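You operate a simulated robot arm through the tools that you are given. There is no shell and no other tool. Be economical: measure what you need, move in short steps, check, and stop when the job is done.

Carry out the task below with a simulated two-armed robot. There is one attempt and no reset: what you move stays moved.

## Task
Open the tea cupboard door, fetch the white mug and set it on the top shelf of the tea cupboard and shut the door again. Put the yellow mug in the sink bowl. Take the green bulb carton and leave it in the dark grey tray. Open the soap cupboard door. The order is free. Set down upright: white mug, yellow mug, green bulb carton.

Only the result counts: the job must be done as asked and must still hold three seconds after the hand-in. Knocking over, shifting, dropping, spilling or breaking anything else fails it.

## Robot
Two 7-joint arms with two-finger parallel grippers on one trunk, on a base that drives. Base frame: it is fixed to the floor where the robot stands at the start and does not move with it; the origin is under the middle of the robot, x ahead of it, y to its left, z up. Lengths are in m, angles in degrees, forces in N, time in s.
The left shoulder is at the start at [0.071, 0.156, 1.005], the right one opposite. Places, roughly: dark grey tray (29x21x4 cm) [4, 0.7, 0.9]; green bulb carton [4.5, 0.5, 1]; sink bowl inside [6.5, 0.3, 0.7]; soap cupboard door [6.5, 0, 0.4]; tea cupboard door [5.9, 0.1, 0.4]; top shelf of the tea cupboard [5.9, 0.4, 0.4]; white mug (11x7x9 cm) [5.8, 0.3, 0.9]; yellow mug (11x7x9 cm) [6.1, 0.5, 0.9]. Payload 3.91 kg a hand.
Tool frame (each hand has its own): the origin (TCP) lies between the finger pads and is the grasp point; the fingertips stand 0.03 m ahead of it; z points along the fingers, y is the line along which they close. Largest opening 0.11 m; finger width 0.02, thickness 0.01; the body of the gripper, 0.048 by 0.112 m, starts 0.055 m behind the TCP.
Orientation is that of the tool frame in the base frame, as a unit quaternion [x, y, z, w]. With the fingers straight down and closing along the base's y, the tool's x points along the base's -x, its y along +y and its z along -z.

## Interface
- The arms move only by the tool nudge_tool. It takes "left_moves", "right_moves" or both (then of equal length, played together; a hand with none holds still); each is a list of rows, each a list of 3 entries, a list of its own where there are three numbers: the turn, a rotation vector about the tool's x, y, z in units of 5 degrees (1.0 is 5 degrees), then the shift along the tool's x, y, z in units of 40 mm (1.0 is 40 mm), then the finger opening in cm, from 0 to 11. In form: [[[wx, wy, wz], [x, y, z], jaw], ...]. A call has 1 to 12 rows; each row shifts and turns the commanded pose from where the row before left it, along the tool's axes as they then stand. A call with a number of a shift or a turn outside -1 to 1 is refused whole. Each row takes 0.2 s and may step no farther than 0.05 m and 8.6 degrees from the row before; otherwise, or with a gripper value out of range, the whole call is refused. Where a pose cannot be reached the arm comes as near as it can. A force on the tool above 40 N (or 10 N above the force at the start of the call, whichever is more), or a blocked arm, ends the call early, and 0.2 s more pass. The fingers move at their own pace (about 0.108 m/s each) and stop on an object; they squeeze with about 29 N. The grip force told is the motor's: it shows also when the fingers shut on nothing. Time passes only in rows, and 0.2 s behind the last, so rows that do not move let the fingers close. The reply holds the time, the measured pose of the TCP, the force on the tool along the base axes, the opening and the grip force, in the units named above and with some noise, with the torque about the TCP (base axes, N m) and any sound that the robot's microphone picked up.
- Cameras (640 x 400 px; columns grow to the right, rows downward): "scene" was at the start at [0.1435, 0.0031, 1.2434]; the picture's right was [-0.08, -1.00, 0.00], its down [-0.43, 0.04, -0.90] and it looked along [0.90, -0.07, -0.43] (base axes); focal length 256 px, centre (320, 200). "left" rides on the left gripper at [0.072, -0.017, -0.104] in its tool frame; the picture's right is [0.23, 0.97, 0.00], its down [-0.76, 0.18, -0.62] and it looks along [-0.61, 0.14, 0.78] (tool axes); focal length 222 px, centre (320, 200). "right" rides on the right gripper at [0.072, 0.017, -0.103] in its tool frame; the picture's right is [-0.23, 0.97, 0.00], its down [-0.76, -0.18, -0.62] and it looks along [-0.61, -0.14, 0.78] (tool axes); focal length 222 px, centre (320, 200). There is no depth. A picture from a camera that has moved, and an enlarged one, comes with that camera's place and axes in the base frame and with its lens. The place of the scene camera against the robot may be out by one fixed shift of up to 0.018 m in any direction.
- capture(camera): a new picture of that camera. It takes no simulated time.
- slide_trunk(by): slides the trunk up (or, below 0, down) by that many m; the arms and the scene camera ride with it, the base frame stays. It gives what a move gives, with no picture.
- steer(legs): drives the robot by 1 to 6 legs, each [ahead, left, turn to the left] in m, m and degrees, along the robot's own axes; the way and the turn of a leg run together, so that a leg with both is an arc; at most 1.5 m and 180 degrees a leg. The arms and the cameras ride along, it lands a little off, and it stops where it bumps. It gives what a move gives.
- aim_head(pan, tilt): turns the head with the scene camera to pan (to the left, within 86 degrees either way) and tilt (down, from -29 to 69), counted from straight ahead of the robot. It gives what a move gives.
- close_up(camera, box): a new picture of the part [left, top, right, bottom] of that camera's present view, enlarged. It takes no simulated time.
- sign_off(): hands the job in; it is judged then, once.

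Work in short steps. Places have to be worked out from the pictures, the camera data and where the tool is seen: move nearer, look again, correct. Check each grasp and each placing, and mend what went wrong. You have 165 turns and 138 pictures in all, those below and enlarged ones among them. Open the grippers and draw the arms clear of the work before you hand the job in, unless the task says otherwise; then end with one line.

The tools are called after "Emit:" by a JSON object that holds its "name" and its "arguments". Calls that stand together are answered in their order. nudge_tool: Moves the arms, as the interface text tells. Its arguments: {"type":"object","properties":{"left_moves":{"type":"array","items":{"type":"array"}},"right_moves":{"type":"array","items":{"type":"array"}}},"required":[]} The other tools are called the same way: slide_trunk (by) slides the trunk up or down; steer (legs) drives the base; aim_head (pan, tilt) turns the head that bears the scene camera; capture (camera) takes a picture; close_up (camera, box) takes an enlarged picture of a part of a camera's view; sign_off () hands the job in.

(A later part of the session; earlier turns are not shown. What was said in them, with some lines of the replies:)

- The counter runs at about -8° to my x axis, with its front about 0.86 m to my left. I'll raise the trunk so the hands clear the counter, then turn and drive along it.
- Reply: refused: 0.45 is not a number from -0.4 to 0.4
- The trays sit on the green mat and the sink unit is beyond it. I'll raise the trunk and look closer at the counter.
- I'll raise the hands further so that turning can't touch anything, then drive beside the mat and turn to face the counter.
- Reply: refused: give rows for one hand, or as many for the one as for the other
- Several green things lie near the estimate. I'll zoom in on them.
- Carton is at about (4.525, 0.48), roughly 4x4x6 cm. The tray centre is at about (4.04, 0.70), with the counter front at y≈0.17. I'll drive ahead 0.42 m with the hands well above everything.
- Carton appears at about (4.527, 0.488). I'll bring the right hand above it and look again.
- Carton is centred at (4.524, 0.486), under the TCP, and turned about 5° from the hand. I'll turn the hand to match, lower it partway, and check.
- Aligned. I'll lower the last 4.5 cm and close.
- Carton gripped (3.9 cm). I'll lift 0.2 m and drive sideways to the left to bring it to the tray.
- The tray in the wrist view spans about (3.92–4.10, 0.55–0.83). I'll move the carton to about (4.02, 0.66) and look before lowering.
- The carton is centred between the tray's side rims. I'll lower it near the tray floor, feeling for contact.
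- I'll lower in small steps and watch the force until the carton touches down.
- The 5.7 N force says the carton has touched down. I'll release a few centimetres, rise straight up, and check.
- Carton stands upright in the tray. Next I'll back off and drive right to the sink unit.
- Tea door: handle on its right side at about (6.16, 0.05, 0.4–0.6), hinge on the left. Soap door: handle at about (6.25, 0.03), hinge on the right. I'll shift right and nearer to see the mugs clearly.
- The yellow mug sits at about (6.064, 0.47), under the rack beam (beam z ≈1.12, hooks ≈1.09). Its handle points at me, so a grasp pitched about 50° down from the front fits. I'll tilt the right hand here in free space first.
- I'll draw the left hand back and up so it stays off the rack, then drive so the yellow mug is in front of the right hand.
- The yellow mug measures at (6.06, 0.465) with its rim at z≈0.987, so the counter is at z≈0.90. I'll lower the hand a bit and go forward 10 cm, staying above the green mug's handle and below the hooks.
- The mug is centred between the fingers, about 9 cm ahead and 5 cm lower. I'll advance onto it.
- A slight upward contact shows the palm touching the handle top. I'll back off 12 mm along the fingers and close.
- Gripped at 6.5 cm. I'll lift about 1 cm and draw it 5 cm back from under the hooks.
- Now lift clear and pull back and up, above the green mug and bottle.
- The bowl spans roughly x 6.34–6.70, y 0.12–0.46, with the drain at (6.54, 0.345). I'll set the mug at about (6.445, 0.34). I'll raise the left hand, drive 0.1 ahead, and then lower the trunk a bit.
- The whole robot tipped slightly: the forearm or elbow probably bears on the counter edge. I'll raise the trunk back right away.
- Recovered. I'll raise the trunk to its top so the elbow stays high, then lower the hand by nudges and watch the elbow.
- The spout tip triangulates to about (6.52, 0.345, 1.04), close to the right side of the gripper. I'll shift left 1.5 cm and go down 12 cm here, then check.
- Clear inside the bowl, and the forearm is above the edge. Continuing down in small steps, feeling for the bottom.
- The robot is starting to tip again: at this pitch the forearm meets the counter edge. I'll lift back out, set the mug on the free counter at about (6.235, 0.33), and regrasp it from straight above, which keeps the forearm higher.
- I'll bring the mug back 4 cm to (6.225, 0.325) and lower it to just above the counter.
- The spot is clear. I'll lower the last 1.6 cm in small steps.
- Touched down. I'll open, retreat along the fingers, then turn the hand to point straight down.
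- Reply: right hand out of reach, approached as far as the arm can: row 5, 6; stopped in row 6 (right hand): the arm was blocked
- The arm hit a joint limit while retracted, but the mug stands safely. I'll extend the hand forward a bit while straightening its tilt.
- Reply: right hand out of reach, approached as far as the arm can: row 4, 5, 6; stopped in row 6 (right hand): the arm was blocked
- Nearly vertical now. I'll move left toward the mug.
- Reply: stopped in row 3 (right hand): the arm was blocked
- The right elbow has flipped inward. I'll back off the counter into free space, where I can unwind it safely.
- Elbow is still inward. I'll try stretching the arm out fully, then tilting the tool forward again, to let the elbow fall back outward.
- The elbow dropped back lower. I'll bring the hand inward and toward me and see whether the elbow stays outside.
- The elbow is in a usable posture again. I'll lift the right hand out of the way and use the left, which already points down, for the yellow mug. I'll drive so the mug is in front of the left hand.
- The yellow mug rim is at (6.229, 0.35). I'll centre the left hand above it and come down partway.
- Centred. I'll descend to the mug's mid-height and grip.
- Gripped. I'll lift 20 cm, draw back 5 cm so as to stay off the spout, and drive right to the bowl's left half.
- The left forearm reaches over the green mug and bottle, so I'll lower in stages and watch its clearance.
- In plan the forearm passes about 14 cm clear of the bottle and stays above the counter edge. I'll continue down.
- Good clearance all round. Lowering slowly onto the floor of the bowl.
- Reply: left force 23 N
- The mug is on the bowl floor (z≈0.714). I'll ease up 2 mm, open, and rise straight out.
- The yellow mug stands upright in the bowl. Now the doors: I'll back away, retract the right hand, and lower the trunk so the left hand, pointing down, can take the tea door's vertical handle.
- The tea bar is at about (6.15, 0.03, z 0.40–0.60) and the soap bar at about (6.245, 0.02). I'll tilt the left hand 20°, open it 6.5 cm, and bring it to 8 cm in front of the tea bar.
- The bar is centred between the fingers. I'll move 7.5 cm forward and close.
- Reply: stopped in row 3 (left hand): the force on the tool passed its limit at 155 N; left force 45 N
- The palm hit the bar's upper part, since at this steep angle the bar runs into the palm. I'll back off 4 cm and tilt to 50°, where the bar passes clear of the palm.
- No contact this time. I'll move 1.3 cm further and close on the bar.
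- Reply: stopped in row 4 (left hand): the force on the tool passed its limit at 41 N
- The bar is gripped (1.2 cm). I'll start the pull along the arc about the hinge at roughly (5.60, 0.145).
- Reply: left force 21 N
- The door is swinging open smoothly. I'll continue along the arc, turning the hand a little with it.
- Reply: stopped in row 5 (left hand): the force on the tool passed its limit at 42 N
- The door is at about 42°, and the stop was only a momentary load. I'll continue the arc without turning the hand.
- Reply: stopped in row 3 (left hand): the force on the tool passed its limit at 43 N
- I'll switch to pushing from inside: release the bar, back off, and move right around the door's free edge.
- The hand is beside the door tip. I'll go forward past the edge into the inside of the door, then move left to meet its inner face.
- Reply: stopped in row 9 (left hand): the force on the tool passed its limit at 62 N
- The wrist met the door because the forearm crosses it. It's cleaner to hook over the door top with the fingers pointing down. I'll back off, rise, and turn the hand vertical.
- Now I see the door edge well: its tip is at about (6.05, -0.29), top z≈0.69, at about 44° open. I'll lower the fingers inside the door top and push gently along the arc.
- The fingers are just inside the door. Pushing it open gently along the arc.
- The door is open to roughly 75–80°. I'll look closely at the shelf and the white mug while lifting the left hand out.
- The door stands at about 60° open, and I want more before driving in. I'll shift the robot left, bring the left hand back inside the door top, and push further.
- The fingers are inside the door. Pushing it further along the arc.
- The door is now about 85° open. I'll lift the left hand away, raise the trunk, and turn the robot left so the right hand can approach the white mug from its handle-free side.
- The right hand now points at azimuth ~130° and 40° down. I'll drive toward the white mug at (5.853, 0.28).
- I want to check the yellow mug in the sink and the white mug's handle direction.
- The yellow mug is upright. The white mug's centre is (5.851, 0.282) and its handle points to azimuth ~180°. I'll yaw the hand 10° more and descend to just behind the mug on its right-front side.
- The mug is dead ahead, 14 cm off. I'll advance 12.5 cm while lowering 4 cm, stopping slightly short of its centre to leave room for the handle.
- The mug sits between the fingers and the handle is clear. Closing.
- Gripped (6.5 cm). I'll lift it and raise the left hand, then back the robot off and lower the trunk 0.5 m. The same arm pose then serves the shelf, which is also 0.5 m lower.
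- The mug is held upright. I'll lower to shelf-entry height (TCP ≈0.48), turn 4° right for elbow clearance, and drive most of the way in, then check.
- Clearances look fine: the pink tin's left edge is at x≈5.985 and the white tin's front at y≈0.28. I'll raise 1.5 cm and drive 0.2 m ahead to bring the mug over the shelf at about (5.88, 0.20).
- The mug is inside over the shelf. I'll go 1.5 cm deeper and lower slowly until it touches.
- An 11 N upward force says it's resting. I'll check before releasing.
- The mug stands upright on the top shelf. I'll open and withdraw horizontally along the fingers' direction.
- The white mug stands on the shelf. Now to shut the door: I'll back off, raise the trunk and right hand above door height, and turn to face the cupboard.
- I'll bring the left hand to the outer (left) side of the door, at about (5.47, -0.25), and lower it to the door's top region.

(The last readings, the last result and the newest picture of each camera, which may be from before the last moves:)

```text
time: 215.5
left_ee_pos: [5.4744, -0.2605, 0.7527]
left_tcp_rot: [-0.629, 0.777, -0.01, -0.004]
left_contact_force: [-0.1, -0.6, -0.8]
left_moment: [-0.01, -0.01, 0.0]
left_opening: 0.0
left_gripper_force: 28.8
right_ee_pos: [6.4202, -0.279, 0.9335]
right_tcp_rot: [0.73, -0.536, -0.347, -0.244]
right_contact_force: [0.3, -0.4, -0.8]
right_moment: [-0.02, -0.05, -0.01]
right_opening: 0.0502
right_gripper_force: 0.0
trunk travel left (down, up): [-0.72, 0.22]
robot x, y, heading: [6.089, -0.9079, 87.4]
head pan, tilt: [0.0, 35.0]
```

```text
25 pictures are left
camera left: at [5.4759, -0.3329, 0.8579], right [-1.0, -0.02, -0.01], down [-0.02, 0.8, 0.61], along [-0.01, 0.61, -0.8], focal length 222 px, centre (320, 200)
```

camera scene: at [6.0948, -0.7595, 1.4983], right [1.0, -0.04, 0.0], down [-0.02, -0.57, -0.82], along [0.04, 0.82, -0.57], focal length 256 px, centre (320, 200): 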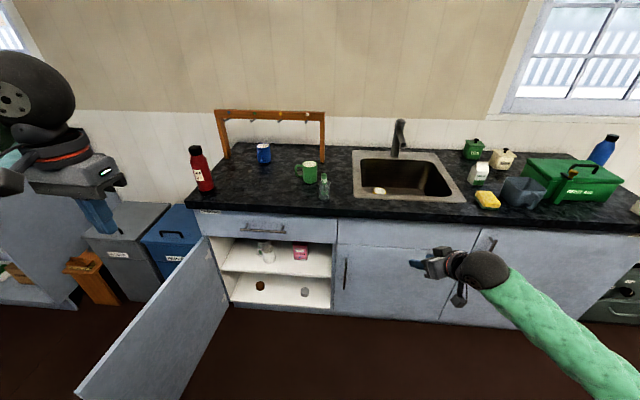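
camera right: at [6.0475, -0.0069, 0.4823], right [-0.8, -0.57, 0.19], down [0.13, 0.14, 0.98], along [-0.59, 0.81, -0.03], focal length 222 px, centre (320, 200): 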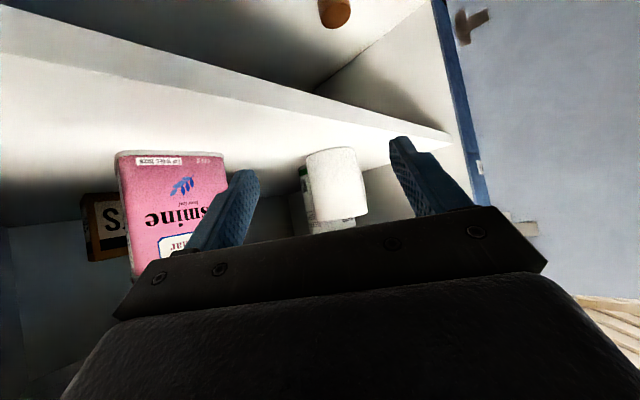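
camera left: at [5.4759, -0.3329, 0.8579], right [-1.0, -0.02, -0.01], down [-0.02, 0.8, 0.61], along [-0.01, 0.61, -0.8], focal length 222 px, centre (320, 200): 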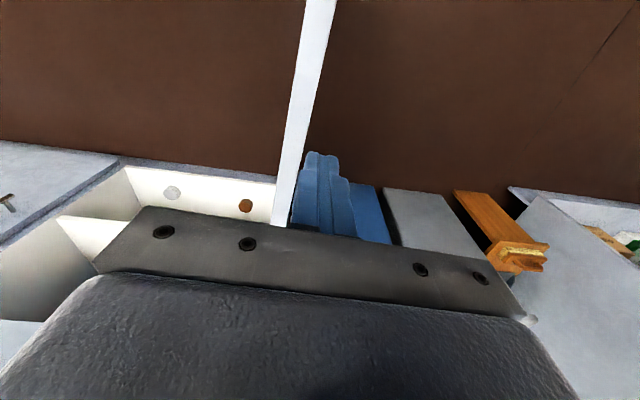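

The door's top edge is just right of the fingers. I'll shift 2 cm left, lower beside it, and start pushing it shut along the arc.

Emit:
{"name": "nudge_tool", "arguments": {"left_moves": [[[0, 0, 0], [0, 0.6, 0], 0], [[0, 0, 0], [0, 0, 0.9], 0], [[0, 0, 0], [0, 0, 0.9], 0], [[0, 0, 0], [0, 0, 0.6], 0], [[0, 0, 0], [0.02, -0.4, 0], 0], [[0, 0, 0], [0.02, -0.4, 0], 0], [[0, 0, 0], [0, -0.4, 0], 0], [[0, 0, 0], [-0.02, -0.5, 0], 0], [[0, 0, 0], [-0.07, -0.6, 0], 0], [[0, 0, 0], [-0.11, -0.6, 0], 0], [[0, 0, 0], [-0.16, -0.6, 0], 0], [[0, 0, 0], [-0.2, -0.6, 0], 0]]}}

Emit:
{"name": "capture", "arguments": {"camera": "scene"}}

```text
time: 218.1
left_ee_pos: [5.6147, -0.2711, 0.6598]
left_tcp_rot: [-0.629, 0.777, -0.01, -0.003]
left_contact_force: [0.3, -0.1, 0.0]
left_moment: [0.0, 0.04, -0.03]
left_opening: 0.0
left_gripper_force: 29.3
right_ee_pos: [6.4212, -0.2777, 0.9346]
right_tcp_rot: [0.729, -0.536, -0.348, -0.244]
right_contact_force: [0.0, 1.1, 0.3]
right_moment: [0.0, 0.01, 0.04]
right_opening: 0.05
right_gripper_force: 0.1
trunk travel left (down, up): [-0.72, 0.22]
robot x, y, heading: [6.0878, -0.9099, 87.5]
head pan, tilt: [0.0, 35.0]
```

```text
24 pictures are left
camera scene: at [6.0948, -0.7593, 1.4983], right [1.0, -0.04, 0.0], down [-0.02, -0.57, -0.82], along [0.03, 0.82, -0.57], focal length 256 px, centre (320, 200)
```

scene: 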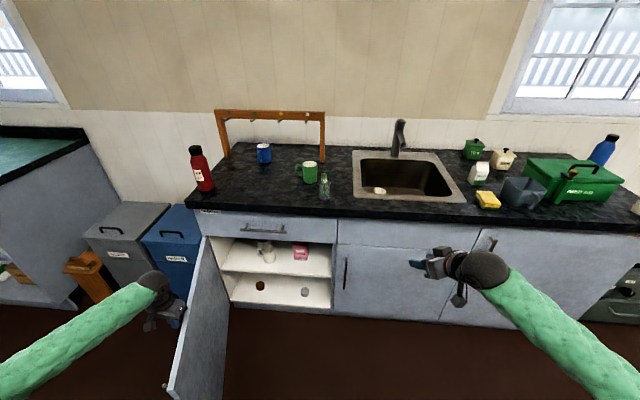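

The door is following. Continuing the closing arc.

Emit:
{"name": "nudge_tool", "arguments": {"left_moves": [[[0, 0, 0], [-0.2, -0.617, 0], 0], [[0, 0, 0], [-0.244, -0.6, 0], 0], [[0, 0, 0], [-0.285, -0.583, 0], 0], [[0, 0, 0], [-0.325, -0.562, 0], 0], [[0, 0, 0], [-0.364, -0.538, 0], 0], [[0, 0, 0], [-0.4, -0.51, 0], 0], [[0, 0, 0], [-0.435, -0.482, 0], 0], [[0, 0, 0], [-0.468, -0.45, 0], 0], [[0, 0, 0], [-0.498, -0.417, 0], 0], [[0, 0, 0], [-0.526, -0.38, 0], 0], [[0, 0, 0], [-0.55, -0.343, 0], 0], [[0, 0, 0], [-0.574, -0.304, 0], 0]]}}

Emit:
{"name": "capture", "arguments": {"camera": "scene"}}

```text
time: 220.7
left_ee_pos: [5.8848, -0.1302, 0.6607]
left_tcp_rot: [-0.629, 0.777, -0.012, -0.004]
left_contact_force: [0.1, -0.2, -0.1]
left_moment: [0.0, -0.02, 0.02]
left_opening: 0.0001
left_gripper_force: 29.1
right_ee_pos: [6.4209, -0.2774, 0.933]
right_tcp_rot: [0.729, -0.536, -0.348, -0.245]
right_contact_force: [0.3, -0.3, -0.9]
right_moment: [-0.01, -0.01, -0.01]
right_opening: 0.05
right_gripper_force: 0.0
trunk travel left (down, up): [-0.72, 0.22]
robot x, y, heading: [6.0842, -0.9079, 87.5]
head pan, tilt: [0.0, 35.0]
```

```text
23 pictures are left
camera scene: at [6.0953, -0.7589, 1.4982], right [1.0, -0.04, 0.0], down [-0.02, -0.57, -0.82], along [0.03, 0.82, -0.57], focal length 256 px, centre (320, 200)
```

scene: 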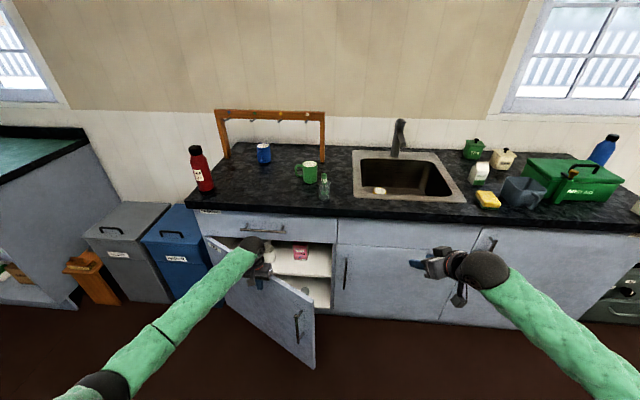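

Before the final push I'll tilt the hand so the wrist stays off the drawer handle and counter edge. Then I'll slide outward along the door face while closing further.

Emit:
{"name": "nudge_tool", "arguments": {"left_moves": [[[0, -1, 0], [0, 0, 0], 0], [[0, -1, 0], [0, 0, 0], 0], [[0, -1, 0], [0, 0, 0], 0], [[0, -1, 0], [0, 0, 0], 0], [[0, -1, 0], [0, 0, 0], 0], [[0, -1, 0], [0, 0, 0], 0], [[0, 0, 0], [-0.345, -0.587, 0.2], 0], [[0, 0, 0], [-0.345, -0.587, 0.2], 0], [[0, 0, 0], [-0.345, -0.587, 0.2], 0], [[0, 0, 0], [-0.345, -0.587, 0.2], 0], [[0, 0, 0], [-0.345, -0.587, 0.2], 0], [[0, 0, 0], [-0.345, -0.587, 0.2], 0]]}}

Emit:
{"name": "capture", "arguments": {"camera": "scene"}}

```text
time: 223.3
left_ee_pos: [6.0424, -0.0661, 0.6604]
left_tcp_rot: [-0.611, 0.752, 0.152, 0.197]
left_contact_force: [0.1, -0.6, -0.2]
left_moment: [-0.01, -0.01, 0.0]
left_opening: 0.0
left_gripper_force: 28.9
right_ee_pos: [6.4206, -0.2799, 0.9329]
right_tcp_rot: [0.729, -0.536, -0.348, -0.245]
right_contact_force: [-0.3, -0.3, 0.1]
right_moment: [-0.03, 0.0, 0.04]
right_opening: 0.0501
right_gripper_force: 0.0
trunk travel left (down, up): [-0.72, 0.22]
robot x, y, heading: [6.0886, -0.9113, 87.7]
head pan, tilt: [0.0, 35.0]
```

```text
22 pictures are left
camera scene: at [6.0955, -0.7591, 1.4982], right [1.0, -0.04, 0.0], down [-0.03, -0.57, -0.82], along [0.03, 0.82, -0.57], focal length 256 px, centre (320, 200)
```

scene: 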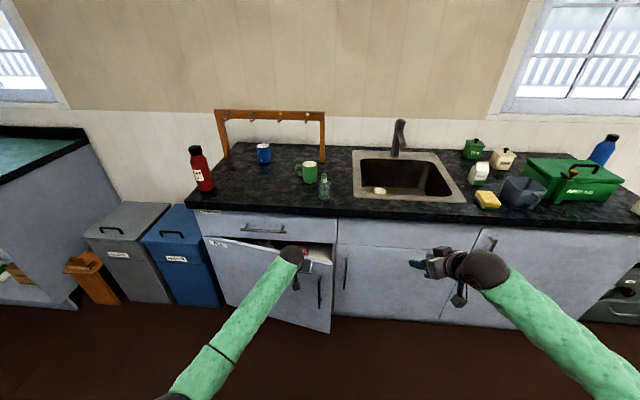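

The door is about 15–20° open. I'll push straight in until it shuts.

Emit:
{"name": "nudge_tool", "arguments": {"left_moves": [[[0, 0, 0], [-0.54, 0, 0.31], 0], [[0, 0, 0], [-0.54, 0, 0.31], 0], [[0, 0, 0], [-0.54, 0, 0.31], 0], [[0, 0, 0], [-0.54, 0, 0.31], 0], [[0, 0, 0], [-0.27, 0, 0.155], 0], [[0, 0, 0], [-0.15, 0, 0.08], 0], [[0, 0, 0], [-0.15, 0, 0.08], 0], [[0, 0, 0], [-0.15, 0, 0.08], 0]]}}

Emit:
{"name": "capture", "arguments": {"camera": "scene"}}

```text
time: 224.9
left_ee_pos: [6.0681, 0.049, 0.6568]
left_tcp_rot: [-0.611, 0.753, 0.149, 0.195]
left_contact_force: [-3.3, -25.7, 13.4]
left_moment: [-0.27, 0.02, 0.02]
left_opening: 0.0
left_gripper_force: 28.7
right_ee_pos: [6.4203, -0.2813, 0.9347]
right_tcp_rot: [0.729, -0.535, -0.348, -0.245]
right_contact_force: [-0.7, -1.0, -0.5]
right_moment: [-0.02, 0.0, 0.01]
right_opening: 0.0501
right_gripper_force: 0.1
trunk travel left (down, up): [-0.72, 0.22]
robot x, y, heading: [6.0918, -0.9068, 87.6]
head pan, tilt: [0.0, 35.0]
stopped in row 8 (left hand): the force on the tool passed its limit at 58 N (the readings are from after the stop); the commanded pose is now the measured one
```

```text
21 pictures are left
camera scene: at [6.0944, -0.7628, 1.4989], right [1.0, -0.04, 0.0], down [-0.02, -0.57, -0.82], along [0.03, 0.82, -0.57], focal length 256 px, centre (320, 200)
```

scene: 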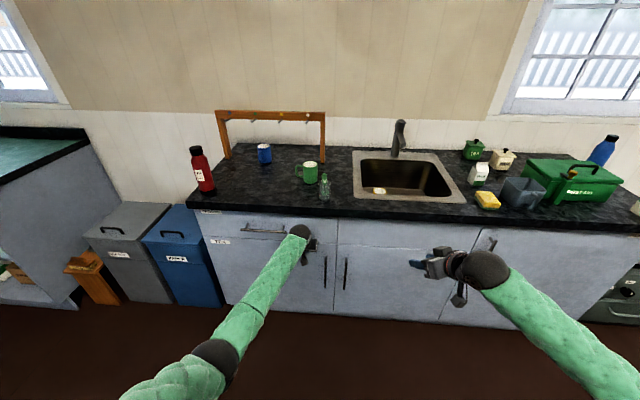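

The tea door is shut, with firm resistance. I'll withdraw the left hand and re-aim the right hand for the soap door handle: straight ahead and 50° down.

Emit:
{"name": "nudge_tool", "arguments": {"left_moves": [[[0, 0, 0], [0.75, 0, -0.43], 0], [[0, 0, 0], [0.75, 0, -0.43], 0], [[0, 0, 0], [0.75, 0, -0.43], 0], [[0, 0, 0], [0.75, 0.3, -0.43], 0], [[0, 0, 0], [0.35, 0.3, -0.85], 0], [[0, 0, 0], [-0.5, 0.3, -0.8], 0], [[0, 0, 0], [-0.5, 0.3, -0.8], 0], [[0, 0, 0], [-0.5, 0.3, -0.8], 0], [[0, 0, 0], [-0.5, 0.3, -0.8], 0]], "right_moves": [[[0.8, 0, 0.66], [0, 0, 0], 6.5], [[0.8, 0, 0.66], [0, 0, 0], 6.5], [[0.8, 0, 0.66], [0, 0, 0], 6.5], [[0.8, 0, 0.66], [0, 0, 0], 6.5], [[0.8, 0, 0.66], [0, 0, 0], 6.5], [[0, 0.75, 0], [0, 0, 0], 6.5], [[0, 0.75, 0], [0, 0, 0], 6.5], [[0, 0.75, 0], [0, 0, 0], 6.5], [[0, 0, 0], [0, 0, 0], 6.5]]}}

Emit:
{"name": "slide_trunk", "arguments": {"by": -0.19}}

Emit:
{"name": "capture", "arguments": {"camera": "scene"}}

```text
time: 226.9
left_ee_pos: [5.9612, -0.0878, 0.8289]
left_tcp_rot: [-0.611, 0.752, 0.149, 0.195]
left_contact_force: [0.7, 0.6, -0.6]
left_moment: [0.01, 0.0, 0.05]
left_opening: 0.0
left_gripper_force: 28.3
right_ee_pos: [6.4187, -0.2795, 0.933]
right_tcp_rot: [-0.617, 0.714, 0.221, 0.245]
right_contact_force: [-0.1, 0.7, 0.4]
right_moment: [-0.03, -0.03, 0.0]
right_opening: 0.0651
right_gripper_force: 0.1
trunk travel left (down, up): [-0.72, 0.22]
robot x, y, heading: [6.0887, -0.9061, 87.5]
head pan, tilt: [0.0, 35.0]
```

```text
time: 229.0
left_ee_pos: [5.9626, -0.0888, 0.6393]
left_tcp_rot: [-0.611, 0.753, 0.149, 0.195]
left_contact_force: [-0.5, 1.0, 0.7]
left_moment: [0.0, -0.02, 0.03]
left_opening: 0.0001
left_gripper_force: 28.9
right_ee_pos: [6.4197, -0.2789, 0.7437]
right_tcp_rot: [-0.616, 0.714, 0.221, 0.247]
right_contact_force: [-1.1, 0.2, -0.5]
right_moment: [0.0, 0.03, 0.01]
right_opening: 0.065
right_gripper_force: 0.2
trunk travel left (down, up): [-0.53, 0.41]
robot x, y, heading: [6.0844, -0.9125, 87.4]
head pan, tilt: [0.0, 35.0]
```

```text
20 pictures are left
camera scene: at [6.0945, -0.7602, 1.3084], right [1.0, -0.04, 0.0], down [-0.02, -0.57, -0.82], along [0.03, 0.82, -0.57], focal length 256 px, centre (320, 200)
```

scene: 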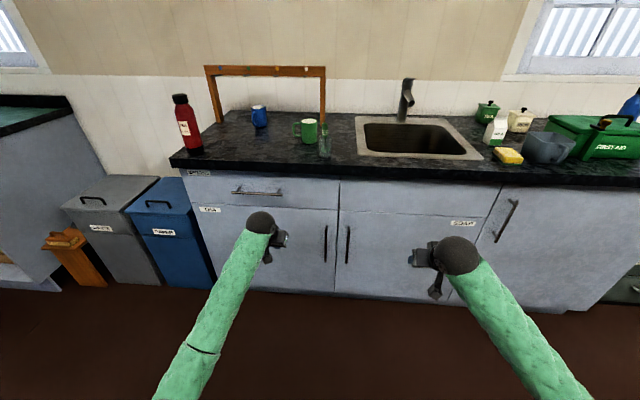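

The tea door is fully shut. The soap bar is at about (6.237, 0.01, z 0.43–0.64). I'll bring the right hand in front of it.

Emit:
{"name": "nudge_tool", "arguments": {"right_moves": [[[0, 0, 0], [-0.066, 0.546, 0.74], 6.5], [[0, 0, 0], [-0.066, 0.546, 0.74], 6.5], [[0, 0, 0], [-0.066, 0.546, 0.74], 6.5], [[0, 0, 0], [-0.066, 0.546, 0.74], 6.5], [[0, 0, 0], [-0.066, 0.546, 0.74], 6.5], [[0, 0, 0], [-0.066, 0.546, 0.74], 6.5], [[0, 0, 0], [-0.066, 0.546, 0.74], 6.5], [[0, 0, 0], [-0.066, 0.546, 0.74], 6.5], [[0, 0, 0], [-0.066, 0.546, 0.74], 6.5], [[0, 0, 0], [-0.066, 0.546, 0.74], 6.5]]}}

Emit:
{"name": "capture", "arguments": {"camera": "right"}}

```text
time: 231.2
left_ee_pos: [5.9614, -0.0886, 0.6392]
left_tcp_rot: [-0.612, 0.752, 0.149, 0.195]
left_contact_force: [-0.5, 0.4, 0.3]
left_moment: [0.01, -0.04, -0.01]
left_opening: 0.0002
left_gripper_force: 28.7
right_ee_pos: [6.2317, -0.0432, 0.5325]
right_tcp_rot: [-0.616, 0.714, 0.222, 0.247]
right_contact_force: [0.2, 0.2, -0.7]
right_moment: [-0.03, -0.02, 0.0]
right_opening: 0.0649
right_gripper_force: 0.0
trunk travel left (down, up): [-0.53, 0.41]
robot x, y, heading: [6.0871, -0.91, 87.4]
head pan, tilt: [0.0, 35.0]
```

```text
19 pictures are left
camera right: at [6.1986, -0.1616, 0.5665], right [-0.94, 0.31, 0.15], down [0.22, 0.18, 0.96], along [0.27, 0.93, -0.23], focal length 222 px, centre (320, 200)
```

right: 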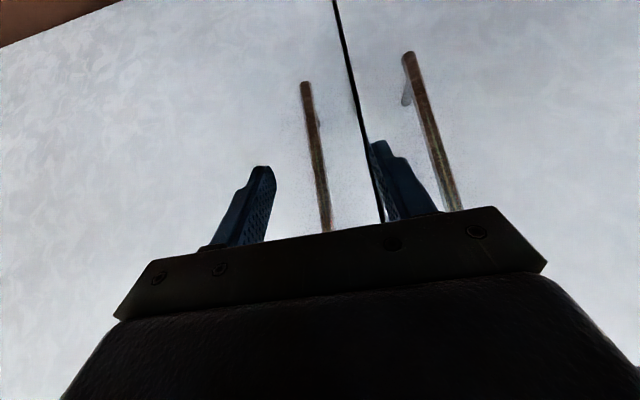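

The bar is centred between the fingers. I'll go 5 cm forward and grip it.

Emit:
{"name": "nudge_tool", "arguments": {"right_moves": [[[0, 0, 0], [-0.5, 0, 0.4], 6.5], [[0, 0, 0], [-0.5, 0, 0.4], 6.5], [[0, 0, 0], [0, 0, 0], 2.5], [[0, 0, 0], [0, 0, 0], 0.8], [[0, 0, 0], [0, 0, 0], 0.8]]}}

Emit:
{"name": "capture", "arguments": {"camera": "right"}}

```text
time: 232.4
left_ee_pos: [5.9623, -0.0873, 0.6389]
left_tcp_rot: [-0.611, 0.753, 0.15, 0.193]
left_contact_force: [1.2, 0.5, 0.4]
left_moment: [0.0, 0.0, 0.01]
left_opening: 0.0002
left_gripper_force: 29.0
right_ee_pos: [6.2412, 0.0073, 0.531]
right_tcp_rot: [-0.616, 0.715, 0.221, 0.246]
right_contact_force: [21.3, -8.4, -2.2]
right_moment: [-0.2, -0.48, -0.16]
right_opening: 0.019
right_gripper_force: 11.1
trunk travel left (down, up): [-0.53, 0.41]
robot x, y, heading: [6.0881, -0.9067, 87.3]
head pan, tilt: [0.0, 35.0]
```

```text
18 pictures are left
camera right: at [6.2078, -0.1115, 0.5659], right [-0.94, 0.32, 0.15], down [0.22, 0.18, 0.96], along [0.28, 0.93, -0.23], focal length 222 px, centre (320, 200)
```

right: 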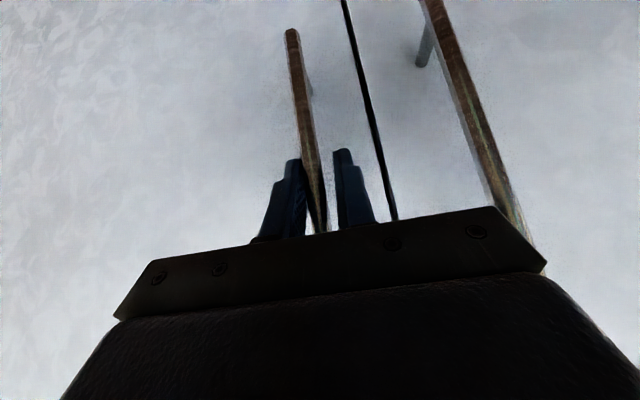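

The bar bears on the outer finger, so I'll shift 5 mm right and finish closing.

Emit:
{"name": "nudge_tool", "arguments": {"right_moves": [[[0, 0, 0], [0, -0.13, 0], 1.5], [[0, 0, 0], [0, -0.05, 0], 0.8], [[0, 0, 0], [0, 0, 0], 0], [[0, 0, 0], [0, 0, 0], 0]]}}

```text
time: 233.4
left_ee_pos: [5.961, -0.0876, 0.6388]
left_tcp_rot: [-0.611, 0.753, 0.149, 0.195]
left_contact_force: [0.1, 0.2, 0.3]
left_moment: [0.0, -0.01, 0.01]
left_opening: 0.0002
left_gripper_force: 29.0
right_ee_pos: [6.2439, 0.0064, 0.5313]
right_tcp_rot: [-0.618, 0.714, 0.221, 0.245]
right_contact_force: [4.3, -0.1, -3.3]
right_moment: [0.18, -1.45, 0.04]
right_opening: 0.0118
right_gripper_force: 45.4
trunk travel left (down, up): [-0.53, 0.41]
robot x, y, heading: [6.0865, -0.9081, 87.5]
head pan, tilt: [0.0, 35.0]
```

Firmly gripped. I'll pull along the mirrored arc (hinge at about (6.79, -0.015)), turning the hand with the door.

Emit:
{"name": "nudge_tool", "arguments": {"right_moves": [[[0, 0, 0], [0.35, -0.05, -0.28], 0], [[0, 0, 0], [0.35, -0.06, -0.28], 0], [[-0.35, 0, -0.44], [0.69, -0.16, -0.56], 0], [[-0.35, 0, -0.44], [0.69, -0.17, -0.555], 0], [[-0.35, 0, -0.44], [0.68, -0.19, -0.55], 0], [[-0.35, 0, -0.44], [0.68, -0.21, -0.55], 0], [[-0.35, 0, -0.44], [0.68, -0.23, -0.55], 0]]}}

Emit:
{"name": "capture", "arguments": {"camera": "scene"}}

```text
time: 235.0
left_ee_pos: [5.9622, -0.0877, 0.6387]
left_tcp_rot: [-0.611, 0.753, 0.15, 0.194]
left_contact_force: [-1.1, 0.1, 0.0]
left_moment: [-0.03, 0.01, 0.01]
left_opening: 0.0
left_gripper_force: 28.7
right_ee_pos: [6.2772, -0.207, 0.5309]
right_tcp_rot: [0.698, -0.634, -0.25, -0.219]
right_contact_force: [32.6, 10.5, -10.9]
right_moment: [-0.44, -1.73, -0.33]
right_opening: 0.0119
right_gripper_force: 44.7
trunk travel left (down, up): [-0.53, 0.41]
robot x, y, heading: [6.091, -0.9087, 87.2]
head pan, tilt: [0.0, 35.0]
```

```text
17 pictures are left
camera scene: at [6.0965, -0.7587, 1.3081], right [1.0, -0.04, 0.0], down [-0.03, -0.57, -0.82], along [0.03, 0.82, -0.57], focal length 256 px, centre (320, 200)
```

scene: 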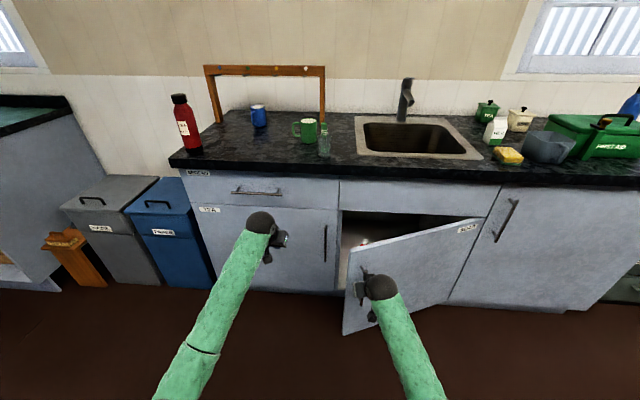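

It's about 23° open and the hand is being drawn right, so I'll ease right and continue, turning with the door.

Emit:
{"name": "nudge_tool", "arguments": {"right_moves": [[[-0.2, 0, -0.25], [0.2, -0.25, -0.16], 0], [[-0.35, 0, -0.44], [0.5, -0.25, -0.4], 0], [[-0.44, 0, -0.545], [0.6, -0.27, -0.49], 0], [[-0.44, 0, -0.545], [0.6, -0.27, -0.49], 0], [[-0.44, 0, -0.545], [0.6, -0.27, -0.49], 0], [[-0.44, 0, -0.545], [0.6, -0.27, -0.49], 0], [[-0.44, 0, -0.545], [0.6, -0.27, -0.49], 0]]}}

Emit:
{"name": "capture", "arguments": {"camera": "scene"}}

```text
time: 235.9
left_ee_pos: [5.9596, -0.0885, 0.6393]
left_tcp_rot: [-0.612, 0.752, 0.149, 0.194]
left_contact_force: [0.2, 1.5, -1.1]
left_moment: [-0.01, -0.01, 0.01]
left_opening: 0.0001
left_gripper_force: 29.4
right_ee_pos: [6.313, -0.2839, 0.5322]
right_tcp_rot: [0.75, -0.571, -0.271, -0.195]
right_contact_force: [-5.0, -3.4, 6.1]
right_moment: [-0.46, -1.47, -0.24]
right_opening: 0.0119
right_gripper_force: 44.9
trunk travel left (down, up): [-0.53, 0.41]
robot x, y, heading: [6.0875, -0.9108, 88.1]
head pan, tilt: [0.0, 35.0]
stopped in row 4 (right hand): the force on the tool passed its limit at 54 N (the readings are from after the stop); the commanded pose is now the measured one
```

```text
16 pictures are left
camera scene: at [6.0938, -0.7604, 1.3085], right [1.0, -0.04, 0.0], down [-0.02, -0.57, -0.82], along [0.03, 0.82, -0.57], focal length 256 px, centre (320, 200)
```

scene: 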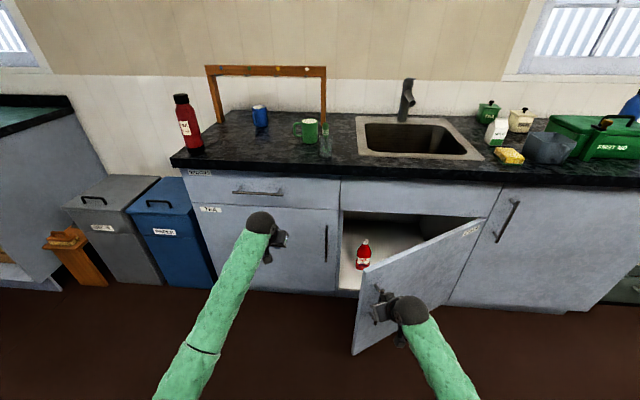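

About 32° open. I'll continue more gently.

Emit:
{"name": "nudge_tool", "arguments": {"right_moves": [[[-0.25, 0, -0.3], [0.3, -0.15, -0.25], 0], [[-0.33, 0, -0.405], [0.45, -0.2, -0.37], 0], [[-0.33, 0, -0.405], [0.45, -0.2, -0.37], 0], [[-0.33, 0, -0.405], [0.45, -0.2, -0.37], 0], [[-0.33, 0, -0.405], [0.45, -0.2, -0.37], 0], [[-0.33, 0, -0.405], [0.45, -0.2, -0.37], 0], [[-0.33, 0, -0.405], [0.45, -0.2, -0.37], 0], [[-0.33, 0, -0.405], [0.45, -0.2, -0.37], 0], [[-0.33, 0, -0.405], [0.45, -0.2, -0.37], 0]]}}

```text
time: 236.5
left_ee_pos: [5.959, -0.0887, 0.6388]
left_tcp_rot: [-0.613, 0.751, 0.15, 0.195]
left_contact_force: [0.5, 0.7, 0.4]
left_moment: [-0.02, 0.03, -0.01]
left_opening: 0.0002
left_gripper_force: 28.9
right_ee_pos: [6.3305, -0.313, 0.5315]
right_tcp_rot: [0.771, -0.543, -0.279, -0.182]
right_contact_force: [-4.3, -3.0, 6.9]
right_moment: [-0.43, -1.53, -0.22]
right_opening: 0.0122
right_gripper_force: 45.1
trunk travel left (down, up): [-0.53, 0.41]
robot x, y, heading: [6.0885, -0.9096, 87.7]
head pan, tilt: [0.0, 35.0]
stopped in row 3 (right hand): the force on the tool passed its limit at 40 N (the readings are from after the stop); the commanded pose is now the measured one
```

I'll switch to pushing from inside with the left hand, as before. First, release the bar, back off, and lift the right hand above the door.

Emit:
{"name": "nudge_tool", "arguments": {"right_moves": [[[0, 0, 0], [0, 0, 0], 5], [[0, 0, 0], [0, 0, 0], 5], [[0, 0, 0], [0.777, 0, -0.629], 5], [[0, 0, 0], [0.777, 0, -0.629], 5], [[0, 0, 0], [0.777, 0, -0.629], 5], [[0, 0, 0], [-0.629, 0, -0.777], 5], [[0, 0, 0], [-0.629, 0, -0.777], 5], [[0, 0, 0], [-0.629, 0, -0.777], 5], [[0, 0, 0], [-0.629, 0, -0.777], 5], [[0, 0, 0], [-0.629, 0, -0.777], 5], [[0, 0, 0], [-0.629, 0, -0.777], 5], [[0, 0, 0], [-0.629, 0, -0.777], 5]]}}

Emit:
{"name": "slide_trunk", "arguments": {"by": 0.19}}

Emit:
{"name": "nudge_tool", "arguments": {"left_moves": [[[0, 1, 0], [0.4, 0, -0.2], 0], [[0, 1, 0], [0.4, 0, -0.2], 0], [[0, 1, 0], [0.4, 0, -0.2], 0], [[0, 1, 0], [0.4, 0, -0.2], 0], [[0, 1, 0], [0.4, 0, -0.2], 0], [[0, 1, 0], [0.4, 0, -0.2], 0]]}}

Emit:
{"name": "capture", "arguments": {"camera": "scene"}}

```text
time: 239.1
left_ee_pos: [5.9595, -0.0883, 0.6395]
left_tcp_rot: [-0.612, 0.752, 0.149, 0.195]
left_contact_force: [0.3, 0.5, 0.8]
left_moment: [0.0, -0.04, 0.02]
left_opening: 0.0
left_gripper_force: 28.9
right_ee_pos: [6.3923, -0.385, 0.7905]
right_tcp_rot: [0.77, -0.544, -0.279, -0.182]
right_contact_force: [-0.7, 0.7, 0.4]
right_moment: [0.0, -0.03, 0.01]
right_opening: 0.0499
right_gripper_force: 0.0
right hand out of reach, approached as far as the arm can: row 10, 11, 12
trunk travel left (down, up): [-0.53, 0.41]
robot x, y, heading: [6.0901, -0.9124, 87.6]
head pan, tilt: [0.0, 35.0]
```

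```text
time: 241.2
left_ee_pos: [5.9585, -0.0881, 0.8291]
left_tcp_rot: [-0.612, 0.752, 0.149, 0.194]
left_contact_force: [-0.3, 0.0, 0.2]
left_moment: [-0.03, -0.01, -0.02]
left_opening: 0.0002
left_gripper_force: 29.2
right_ee_pos: [6.3922, -0.3858, 0.9798]
right_tcp_rot: [0.77, -0.543, -0.28, -0.182]
right_contact_force: [0.0, 0.0, 0.4]
right_moment: [0.02, -0.01, -0.02]
right_opening: 0.05
right_gripper_force: 0.1
trunk travel left (down, up): [-0.72, 0.22]
robot x, y, heading: [6.0871, -0.9082, 87.7]
head pan, tilt: [0.0, 35.0]
```

```text
time: 242.6
left_ee_pos: [5.9381, -0.1931, 0.848]
left_tcp_rot: [-0.63, 0.777, -0.015, -0.008]
left_contact_force: [1.0, 0.0, 0.8]
left_moment: [-0.01, 0.0, -0.03]
left_opening: 0.0
left_gripper_force: 29.0
right_ee_pos: [6.3928, -0.3856, 0.98]
right_tcp_rot: [0.77, -0.544, -0.279, -0.182]
right_contact_force: [0.2, 0.8, 0.3]
right_moment: [0.02, 0.04, -0.01]
right_opening: 0.0503
right_gripper_force: 0.0
trunk travel left (down, up): [-0.72, 0.22]
robot x, y, heading: [6.0863, -0.9085, 87.8]
head pan, tilt: [0.0, 35.0]
```

```text
15 pictures are left
camera scene: at [6.0937, -0.7605, 1.4982], right [1.0, -0.04, 0.0], down [-0.02, -0.57, -0.82], along [0.03, 0.82, -0.57], focal length 256 px, centre (320, 200)
```

scene: 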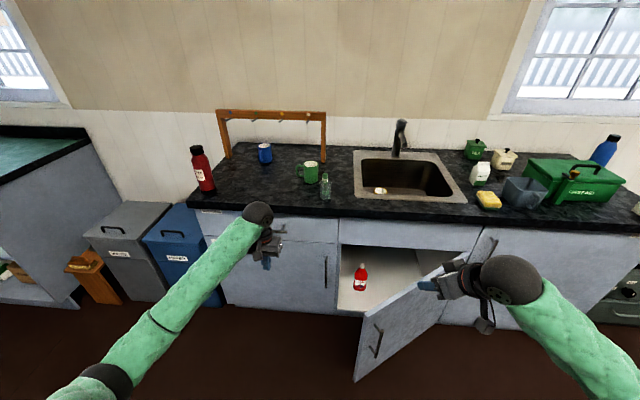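

I'll drive right with both hands above the door, so that the left hand can push its inner face all the way around.

Emit:
{"name": "steer", "arguments": {"legs": [[-0.04, -0.62, 0]]}}

Emit:
{"name": "capture", "arguments": {"camera": "scene"}}

```text
time: 246.1
left_ee_pos: [6.5602, -0.2559, 0.8492]
left_tcp_rot: [-0.628, 0.778, -0.014, -0.007]
left_contact_force: [0.1, 0.1, 1.4]
left_moment: [0.02, 0.02, -0.01]
left_opening: 0.0001
left_gripper_force: 28.9
right_ee_pos: [7.0149, -0.4535, 0.981]
right_tcp_rot: [0.769, -0.546, -0.279, -0.183]
right_contact_force: [0.0, -1.3, -0.1]
right_moment: [0.0, 0.0, 0.01]
right_opening: 0.05
right_gripper_force: 0.0
trunk travel left (down, up): [-0.72, 0.22]
robot x, y, heading: [6.7046, -0.9765, 87.4]
head pan, tilt: [0.0, 35.0]
```

```text
14 pictures are left
camera scene: at [6.7133, -0.8261, 1.4983], right [1.0, -0.05, 0.0], down [-0.03, -0.57, -0.82], along [0.04, 0.82, -0.57], focal length 256 px, centre (320, 200)
```

scene: 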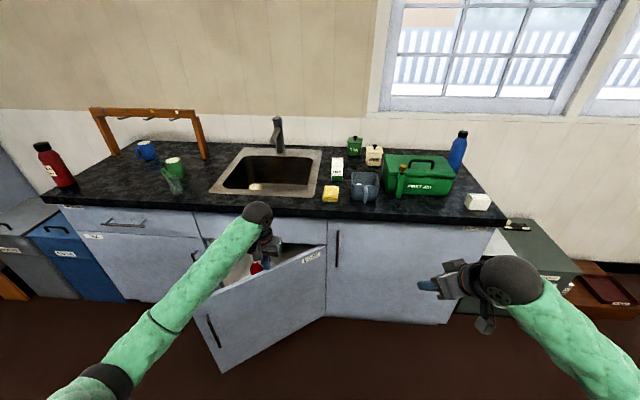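

I'll move the left hand to the inner side of the door and lower the fingers below the door top.

Emit:
{"name": "nudge_tool", "arguments": {"left_moves": [[[0, 0, 0], [-0.3, 0.9, 0], 0], [[0, 0, 0], [-0.3, 0.9, 0], 0], [[0, 0, 0], [-0.3, 0.9, 0], 0], [[0, 0, 0], [-0.3, 0.9, 0], 0], [[0, 0, 0], [-0.3, 0.9, 0], 0], [[0, 0, 0], [-0.3, 0.8, 0], 0], [[0, 0, 0], [0, 0, 0.95], 0], [[0, 0, 0], [0, 0, 0.95], 0], [[0, 0, 0], [0, 0, 0.95], 0], [[0, 0, 0], [0, 0, 0.95], 0], [[0, 0, 0], [0, 0, 0.9], 0]]}}

Emit:
{"name": "capture", "arguments": {"camera": "left"}}

```text
time: 248.5
left_ee_pos: [6.3697, -0.1456, 0.6548]
left_tcp_rot: [-0.628, 0.778, -0.013, -0.007]
left_contact_force: [0.2, 0.5, -0.1]
left_moment: [0.01, -0.01, 0.0]
left_opening: 0.0
left_gripper_force: 28.8
right_ee_pos: [7.0127, -0.4529, 0.9811]
right_tcp_rot: [0.769, -0.546, -0.279, -0.182]
right_contact_force: [-0.3, 0.9, 0.1]
right_moment: [-0.04, -0.02, 0.01]
right_opening: 0.0499
right_gripper_force: 0.0
trunk travel left (down, up): [-0.72, 0.22]
robot x, y, heading: [6.7046, -0.9757, 87.5]
head pan, tilt: [0.0, 35.0]
```

```text
13 pictures are left
camera left: at [6.3712, -0.2172, 0.7609], right [-1.0, -0.02, -0.01], down [-0.02, 0.8, 0.6], along [-0.01, 0.6, -0.8], focal length 222 px, centre (320, 200)
```

left: 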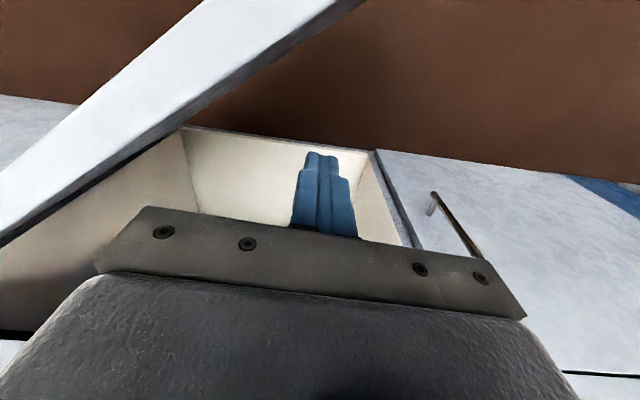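

The fingers are inside the door. Pushing it open along the arc.

Emit:
{"name": "nudge_tool", "arguments": {"left_moves": [[[0, 0, 0], [0.55, -0.34, 0], 0], [[0, 0, 0], [0.53, -0.38, 0], 0], [[0, 0, 0], [0.35, -0.29, 0], 0], [[0, 0, 0], [0.35, -0.3, 0], 0], [[0, 0, 0], [0.465, -0.455, 0], 0], [[0, 0, 0], [0.44, -0.48, 0], 0], [[0, 0, 0], [0.415, -0.5, 0], 0], [[0, 0, 0], [0.385, -0.523, 0], 0], [[0, 0, 0], [0.36, -0.54, 0], 0], [[0, 0, 0], [0.33, -0.56, 0], 0], [[0, 0, 0], [0.3, -0.577, 0], 0], [[0, 0, 0], [0.27, -0.59, 0], 0]]}}

Emit:
{"name": "capture", "arguments": {"camera": "scene"}}

```text
time: 251.1
left_ee_pos: [6.5458, -0.381, 0.6651]
left_tcp_rot: [-0.627, 0.779, -0.014, -0.007]
left_contact_force: [0.6, 0.3, 0.2]
left_moment: [0.03, 0.01, 0.0]
left_opening: 0.0002
left_gripper_force: 29.4
right_ee_pos: [7.0147, -0.4523, 0.9818]
right_tcp_rot: [0.769, -0.546, -0.279, -0.183]
right_contact_force: [-0.1, -0.3, 0.9]
right_moment: [0.02, 0.0, 0.0]
right_opening: 0.05
right_gripper_force: 0.1
trunk travel left (down, up): [-0.72, 0.22]
robot x, y, heading: [6.7065, -0.9683, 87.6]
head pan, tilt: [0.0, 35.0]
```

```text
12 pictures are left
camera scene: at [6.7129, -0.8265, 1.4984], right [1.0, -0.05, 0.0], down [-0.03, -0.57, -0.82], along [0.04, 0.82, -0.57], focal length 256 px, centre (320, 200)
```

scene: 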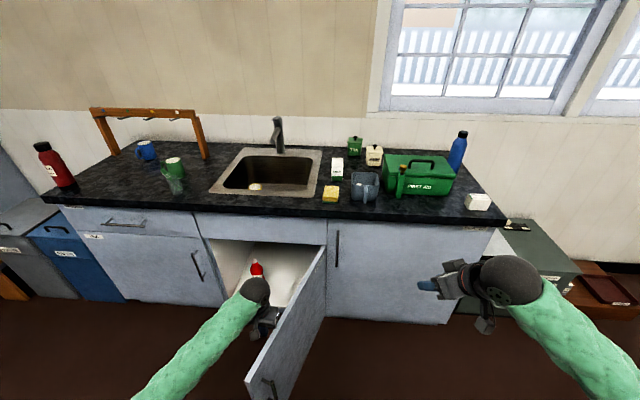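

It's about 70° open. A bit more, then I'll lift the hand out.

Emit:
{"name": "nudge_tool", "arguments": {"left_moves": [[[0, 0, 0], [0.25, -0.6, 0], 0], [[0, 0, 0], [0.21, -0.61, 0], 0], [[0, 0, 0], [0.17, -0.6, 0], 0], [[0, 0, 0], [0.13, -0.6, 0], 0], [[0, 0, 0], [0, 0.5, 0], 0], [[0, 0, 0], [-0.2, 0.5, 0], 0], [[0, 0, 0], [0, 0, -1], 0], [[0, 0, 0], [0, 0, -1], 0], [[0, 0, 0], [0, 0, -1], 0], [[0, 0, 0], [0, 0, -1], 0], [[0, 0, 0], [0, 0, -1], 0]]}}

Emit:
{"name": "capture", "arguments": {"camera": "scene"}}

```text
time: 253.5
left_ee_pos: [6.5953, -0.408, 0.8674]
left_tcp_rot: [-0.628, 0.778, -0.014, -0.006]
left_contact_force: [1.2, -0.9, 0.0]
left_moment: [0.0, 0.02, -0.01]
left_opening: 0.0
left_gripper_force: 29.1
right_ee_pos: [7.0136, -0.4515, 0.98]
right_tcp_rot: [0.769, -0.545, -0.279, -0.182]
right_contact_force: [0.1, 0.2, -0.3]
right_moment: [0.01, 0.0, -0.01]
right_opening: 0.0499
right_gripper_force: 0.1
trunk travel left (down, up): [-0.72, 0.22]
robot x, y, heading: [6.7061, -0.976, 87.5]
head pan, tilt: [0.0, 35.0]
```

```text
11 pictures are left
camera scene: at [6.7129, -0.8261, 1.4982], right [1.0, -0.04, 0.0], down [-0.03, -0.57, -0.82], along [0.04, 0.82, -0.57], focal length 256 px, centre (320, 200)
```

scene: 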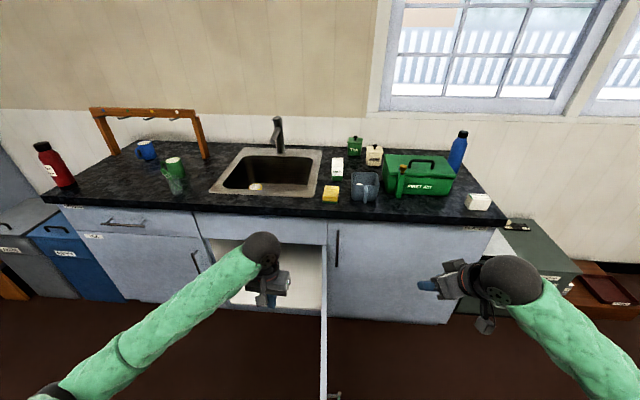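

The soap door is about 90° open. I'll back away, open both grippers, and check everything.

Emit:
{"name": "steer", "arguments": {"legs": [[-0.15, 0, 0]]}}

Emit:
{"name": "nudge_tool", "arguments": {"left_moves": [[[0, 0, 0], [0, 0, -0.5], 8], [[0, 0, 0], [0, 0, -0.5], 8], [[0, 0, 0], [0, 0, 0], 8]], "right_moves": [[[0, 0, 0], [0, 0, -0.3], 8], [[0, 0, 0], [0, 0, 0], 8], [[0, 0, 0], [0, 0, 0], 8]]}}

Emit:
{"name": "aim_head", "arguments": {"pan": 35, "tilt": 32}}

Emit:
{"name": "capture", "arguments": {"camera": "scene"}}

```text
time: 254.9
left_ee_pos: [6.59, -0.5559, 0.8698]
left_tcp_rot: [-0.627, 0.779, -0.013, -0.005]
left_contact_force: [-0.2, -0.6, -0.4]
left_moment: [0.03, -0.05, -0.03]
left_opening: 0.0001
left_gripper_force: 29.2
right_ee_pos: [7.0086, -0.6039, 0.9812]
right_tcp_rot: [0.767, -0.547, -0.279, -0.184]
right_contact_force: [0.3, -0.2, 0.5]
right_moment: [0.04, 0.01, -0.03]
right_opening: 0.0503
right_gripper_force: 0.1
trunk travel left (down, up): [-0.72, 0.22]
robot x, y, heading: [6.6962, -1.1213, 87.1]
head pan, tilt: [0.0, 35.0]
```

```text
time: 255.7
left_ee_pos: [6.5903, -0.555, 0.9084]
left_tcp_rot: [-0.627, 0.779, -0.014, -0.006]
left_contact_force: [-0.1, 0.0, -0.2]
left_moment: [0.03, -0.02, -0.04]
left_opening: 0.0803
left_gripper_force: 0.1
right_ee_pos: [7.0135, -0.6023, 0.9869]
right_tcp_rot: [0.768, -0.547, -0.279, -0.183]
right_contact_force: [-0.7, -0.6, 0.0]
right_moment: [0.02, 0.05, -0.01]
right_opening: 0.0801
right_gripper_force: 0.1
right hand out of reach, approached as far as the arm can: row 1
trunk travel left (down, up): [-0.72, 0.22]
robot x, y, heading: [6.701, -1.1188, 87.1]
head pan, tilt: [0.0, 35.0]
```

```text
time: 256.7
left_ee_pos: [6.5896, -0.5552, 0.9085]
left_tcp_rot: [-0.627, 0.779, -0.015, -0.006]
left_contact_force: [0.0, 0.3, -0.7]
left_moment: [0.0, 0.0, 0.01]
left_opening: 0.0801
left_gripper_force: 0.0
right_ee_pos: [7.0132, -0.602, 0.9872]
right_tcp_rot: [0.767, -0.548, -0.279, -0.183]
right_contact_force: [0.0, 0.6, -0.8]
right_moment: [0.02, 0.02, 0.03]
right_opening: 0.0804
right_gripper_force: 0.1
trunk travel left (down, up): [-0.72, 0.22]
robot x, y, heading: [6.6962, -1.1257, 87.3]
head pan, tilt: [35.0, 32.0]
```

```text
10 pictures are left
camera scene: at [6.654, -0.987, 1.503], right [0.85, 0.53, 0.0], down [0.28, -0.45, -0.85], along [-0.45, 0.72, -0.53], focal length 256 px, centre (320, 200)
```

scene: 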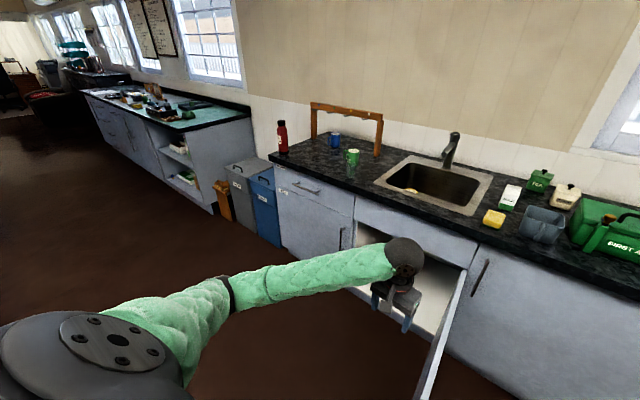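

Emit:
{"name": "close_up", "arguments": {"camera": "scene", "box": [250, 150, 390, 290]}}

Emit:
{"name": "close_up", "arguments": {"camera": "scene", "box": [100, 80, 260, 160]}}

```text
2.86 times, centred on (320, 220) of scene
camera zoom: at [6.654, -0.987, 1.503], right [0.85, 0.53, 0.0], down [0.28, -0.45, -0.85], along [-0.45, 0.72, -0.53], focal length 732 px, centre (320, 143)
```

zoom: 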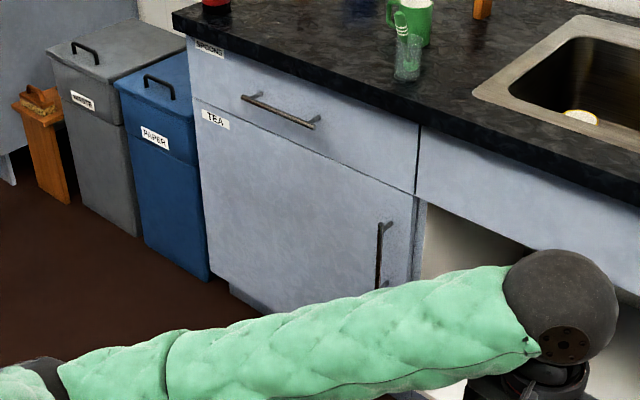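

```text
4.00 times, centred on (180, 120) of scene
camera zoom: at [6.654, -0.987, 1.503], right [0.85, 0.53, 0.0], down [0.28, -0.45, -0.85], along [-0.45, 0.72, -0.53], focal length 1024 px, centre (880, 520)
```

zoom: 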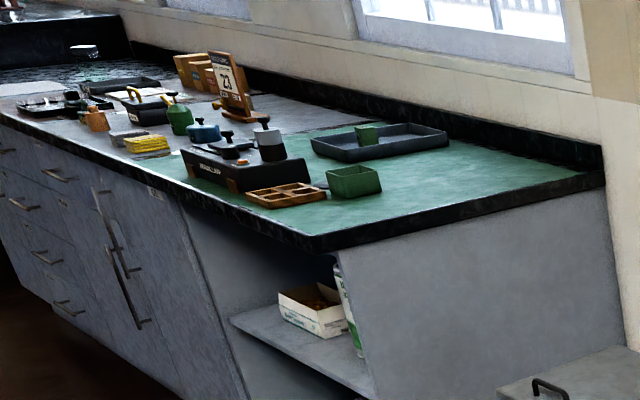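

Everything checks out: the tea door is flush and shut, the yellow mug is in the bowl, the carton is in the tray, the soap door is wide open, and both hands are open and clear. Handing in.

Emit:
{"name": "sign_off", "arguments": {}}

```text
The job is handed in.
```

The job is done and handed in: the white mug is on the tea cupboard's top shelf with the door shut, the yellow mug is in the sink bowl, the green bulb carton is in the dark grey tray, and the soap cupboard door stands open.
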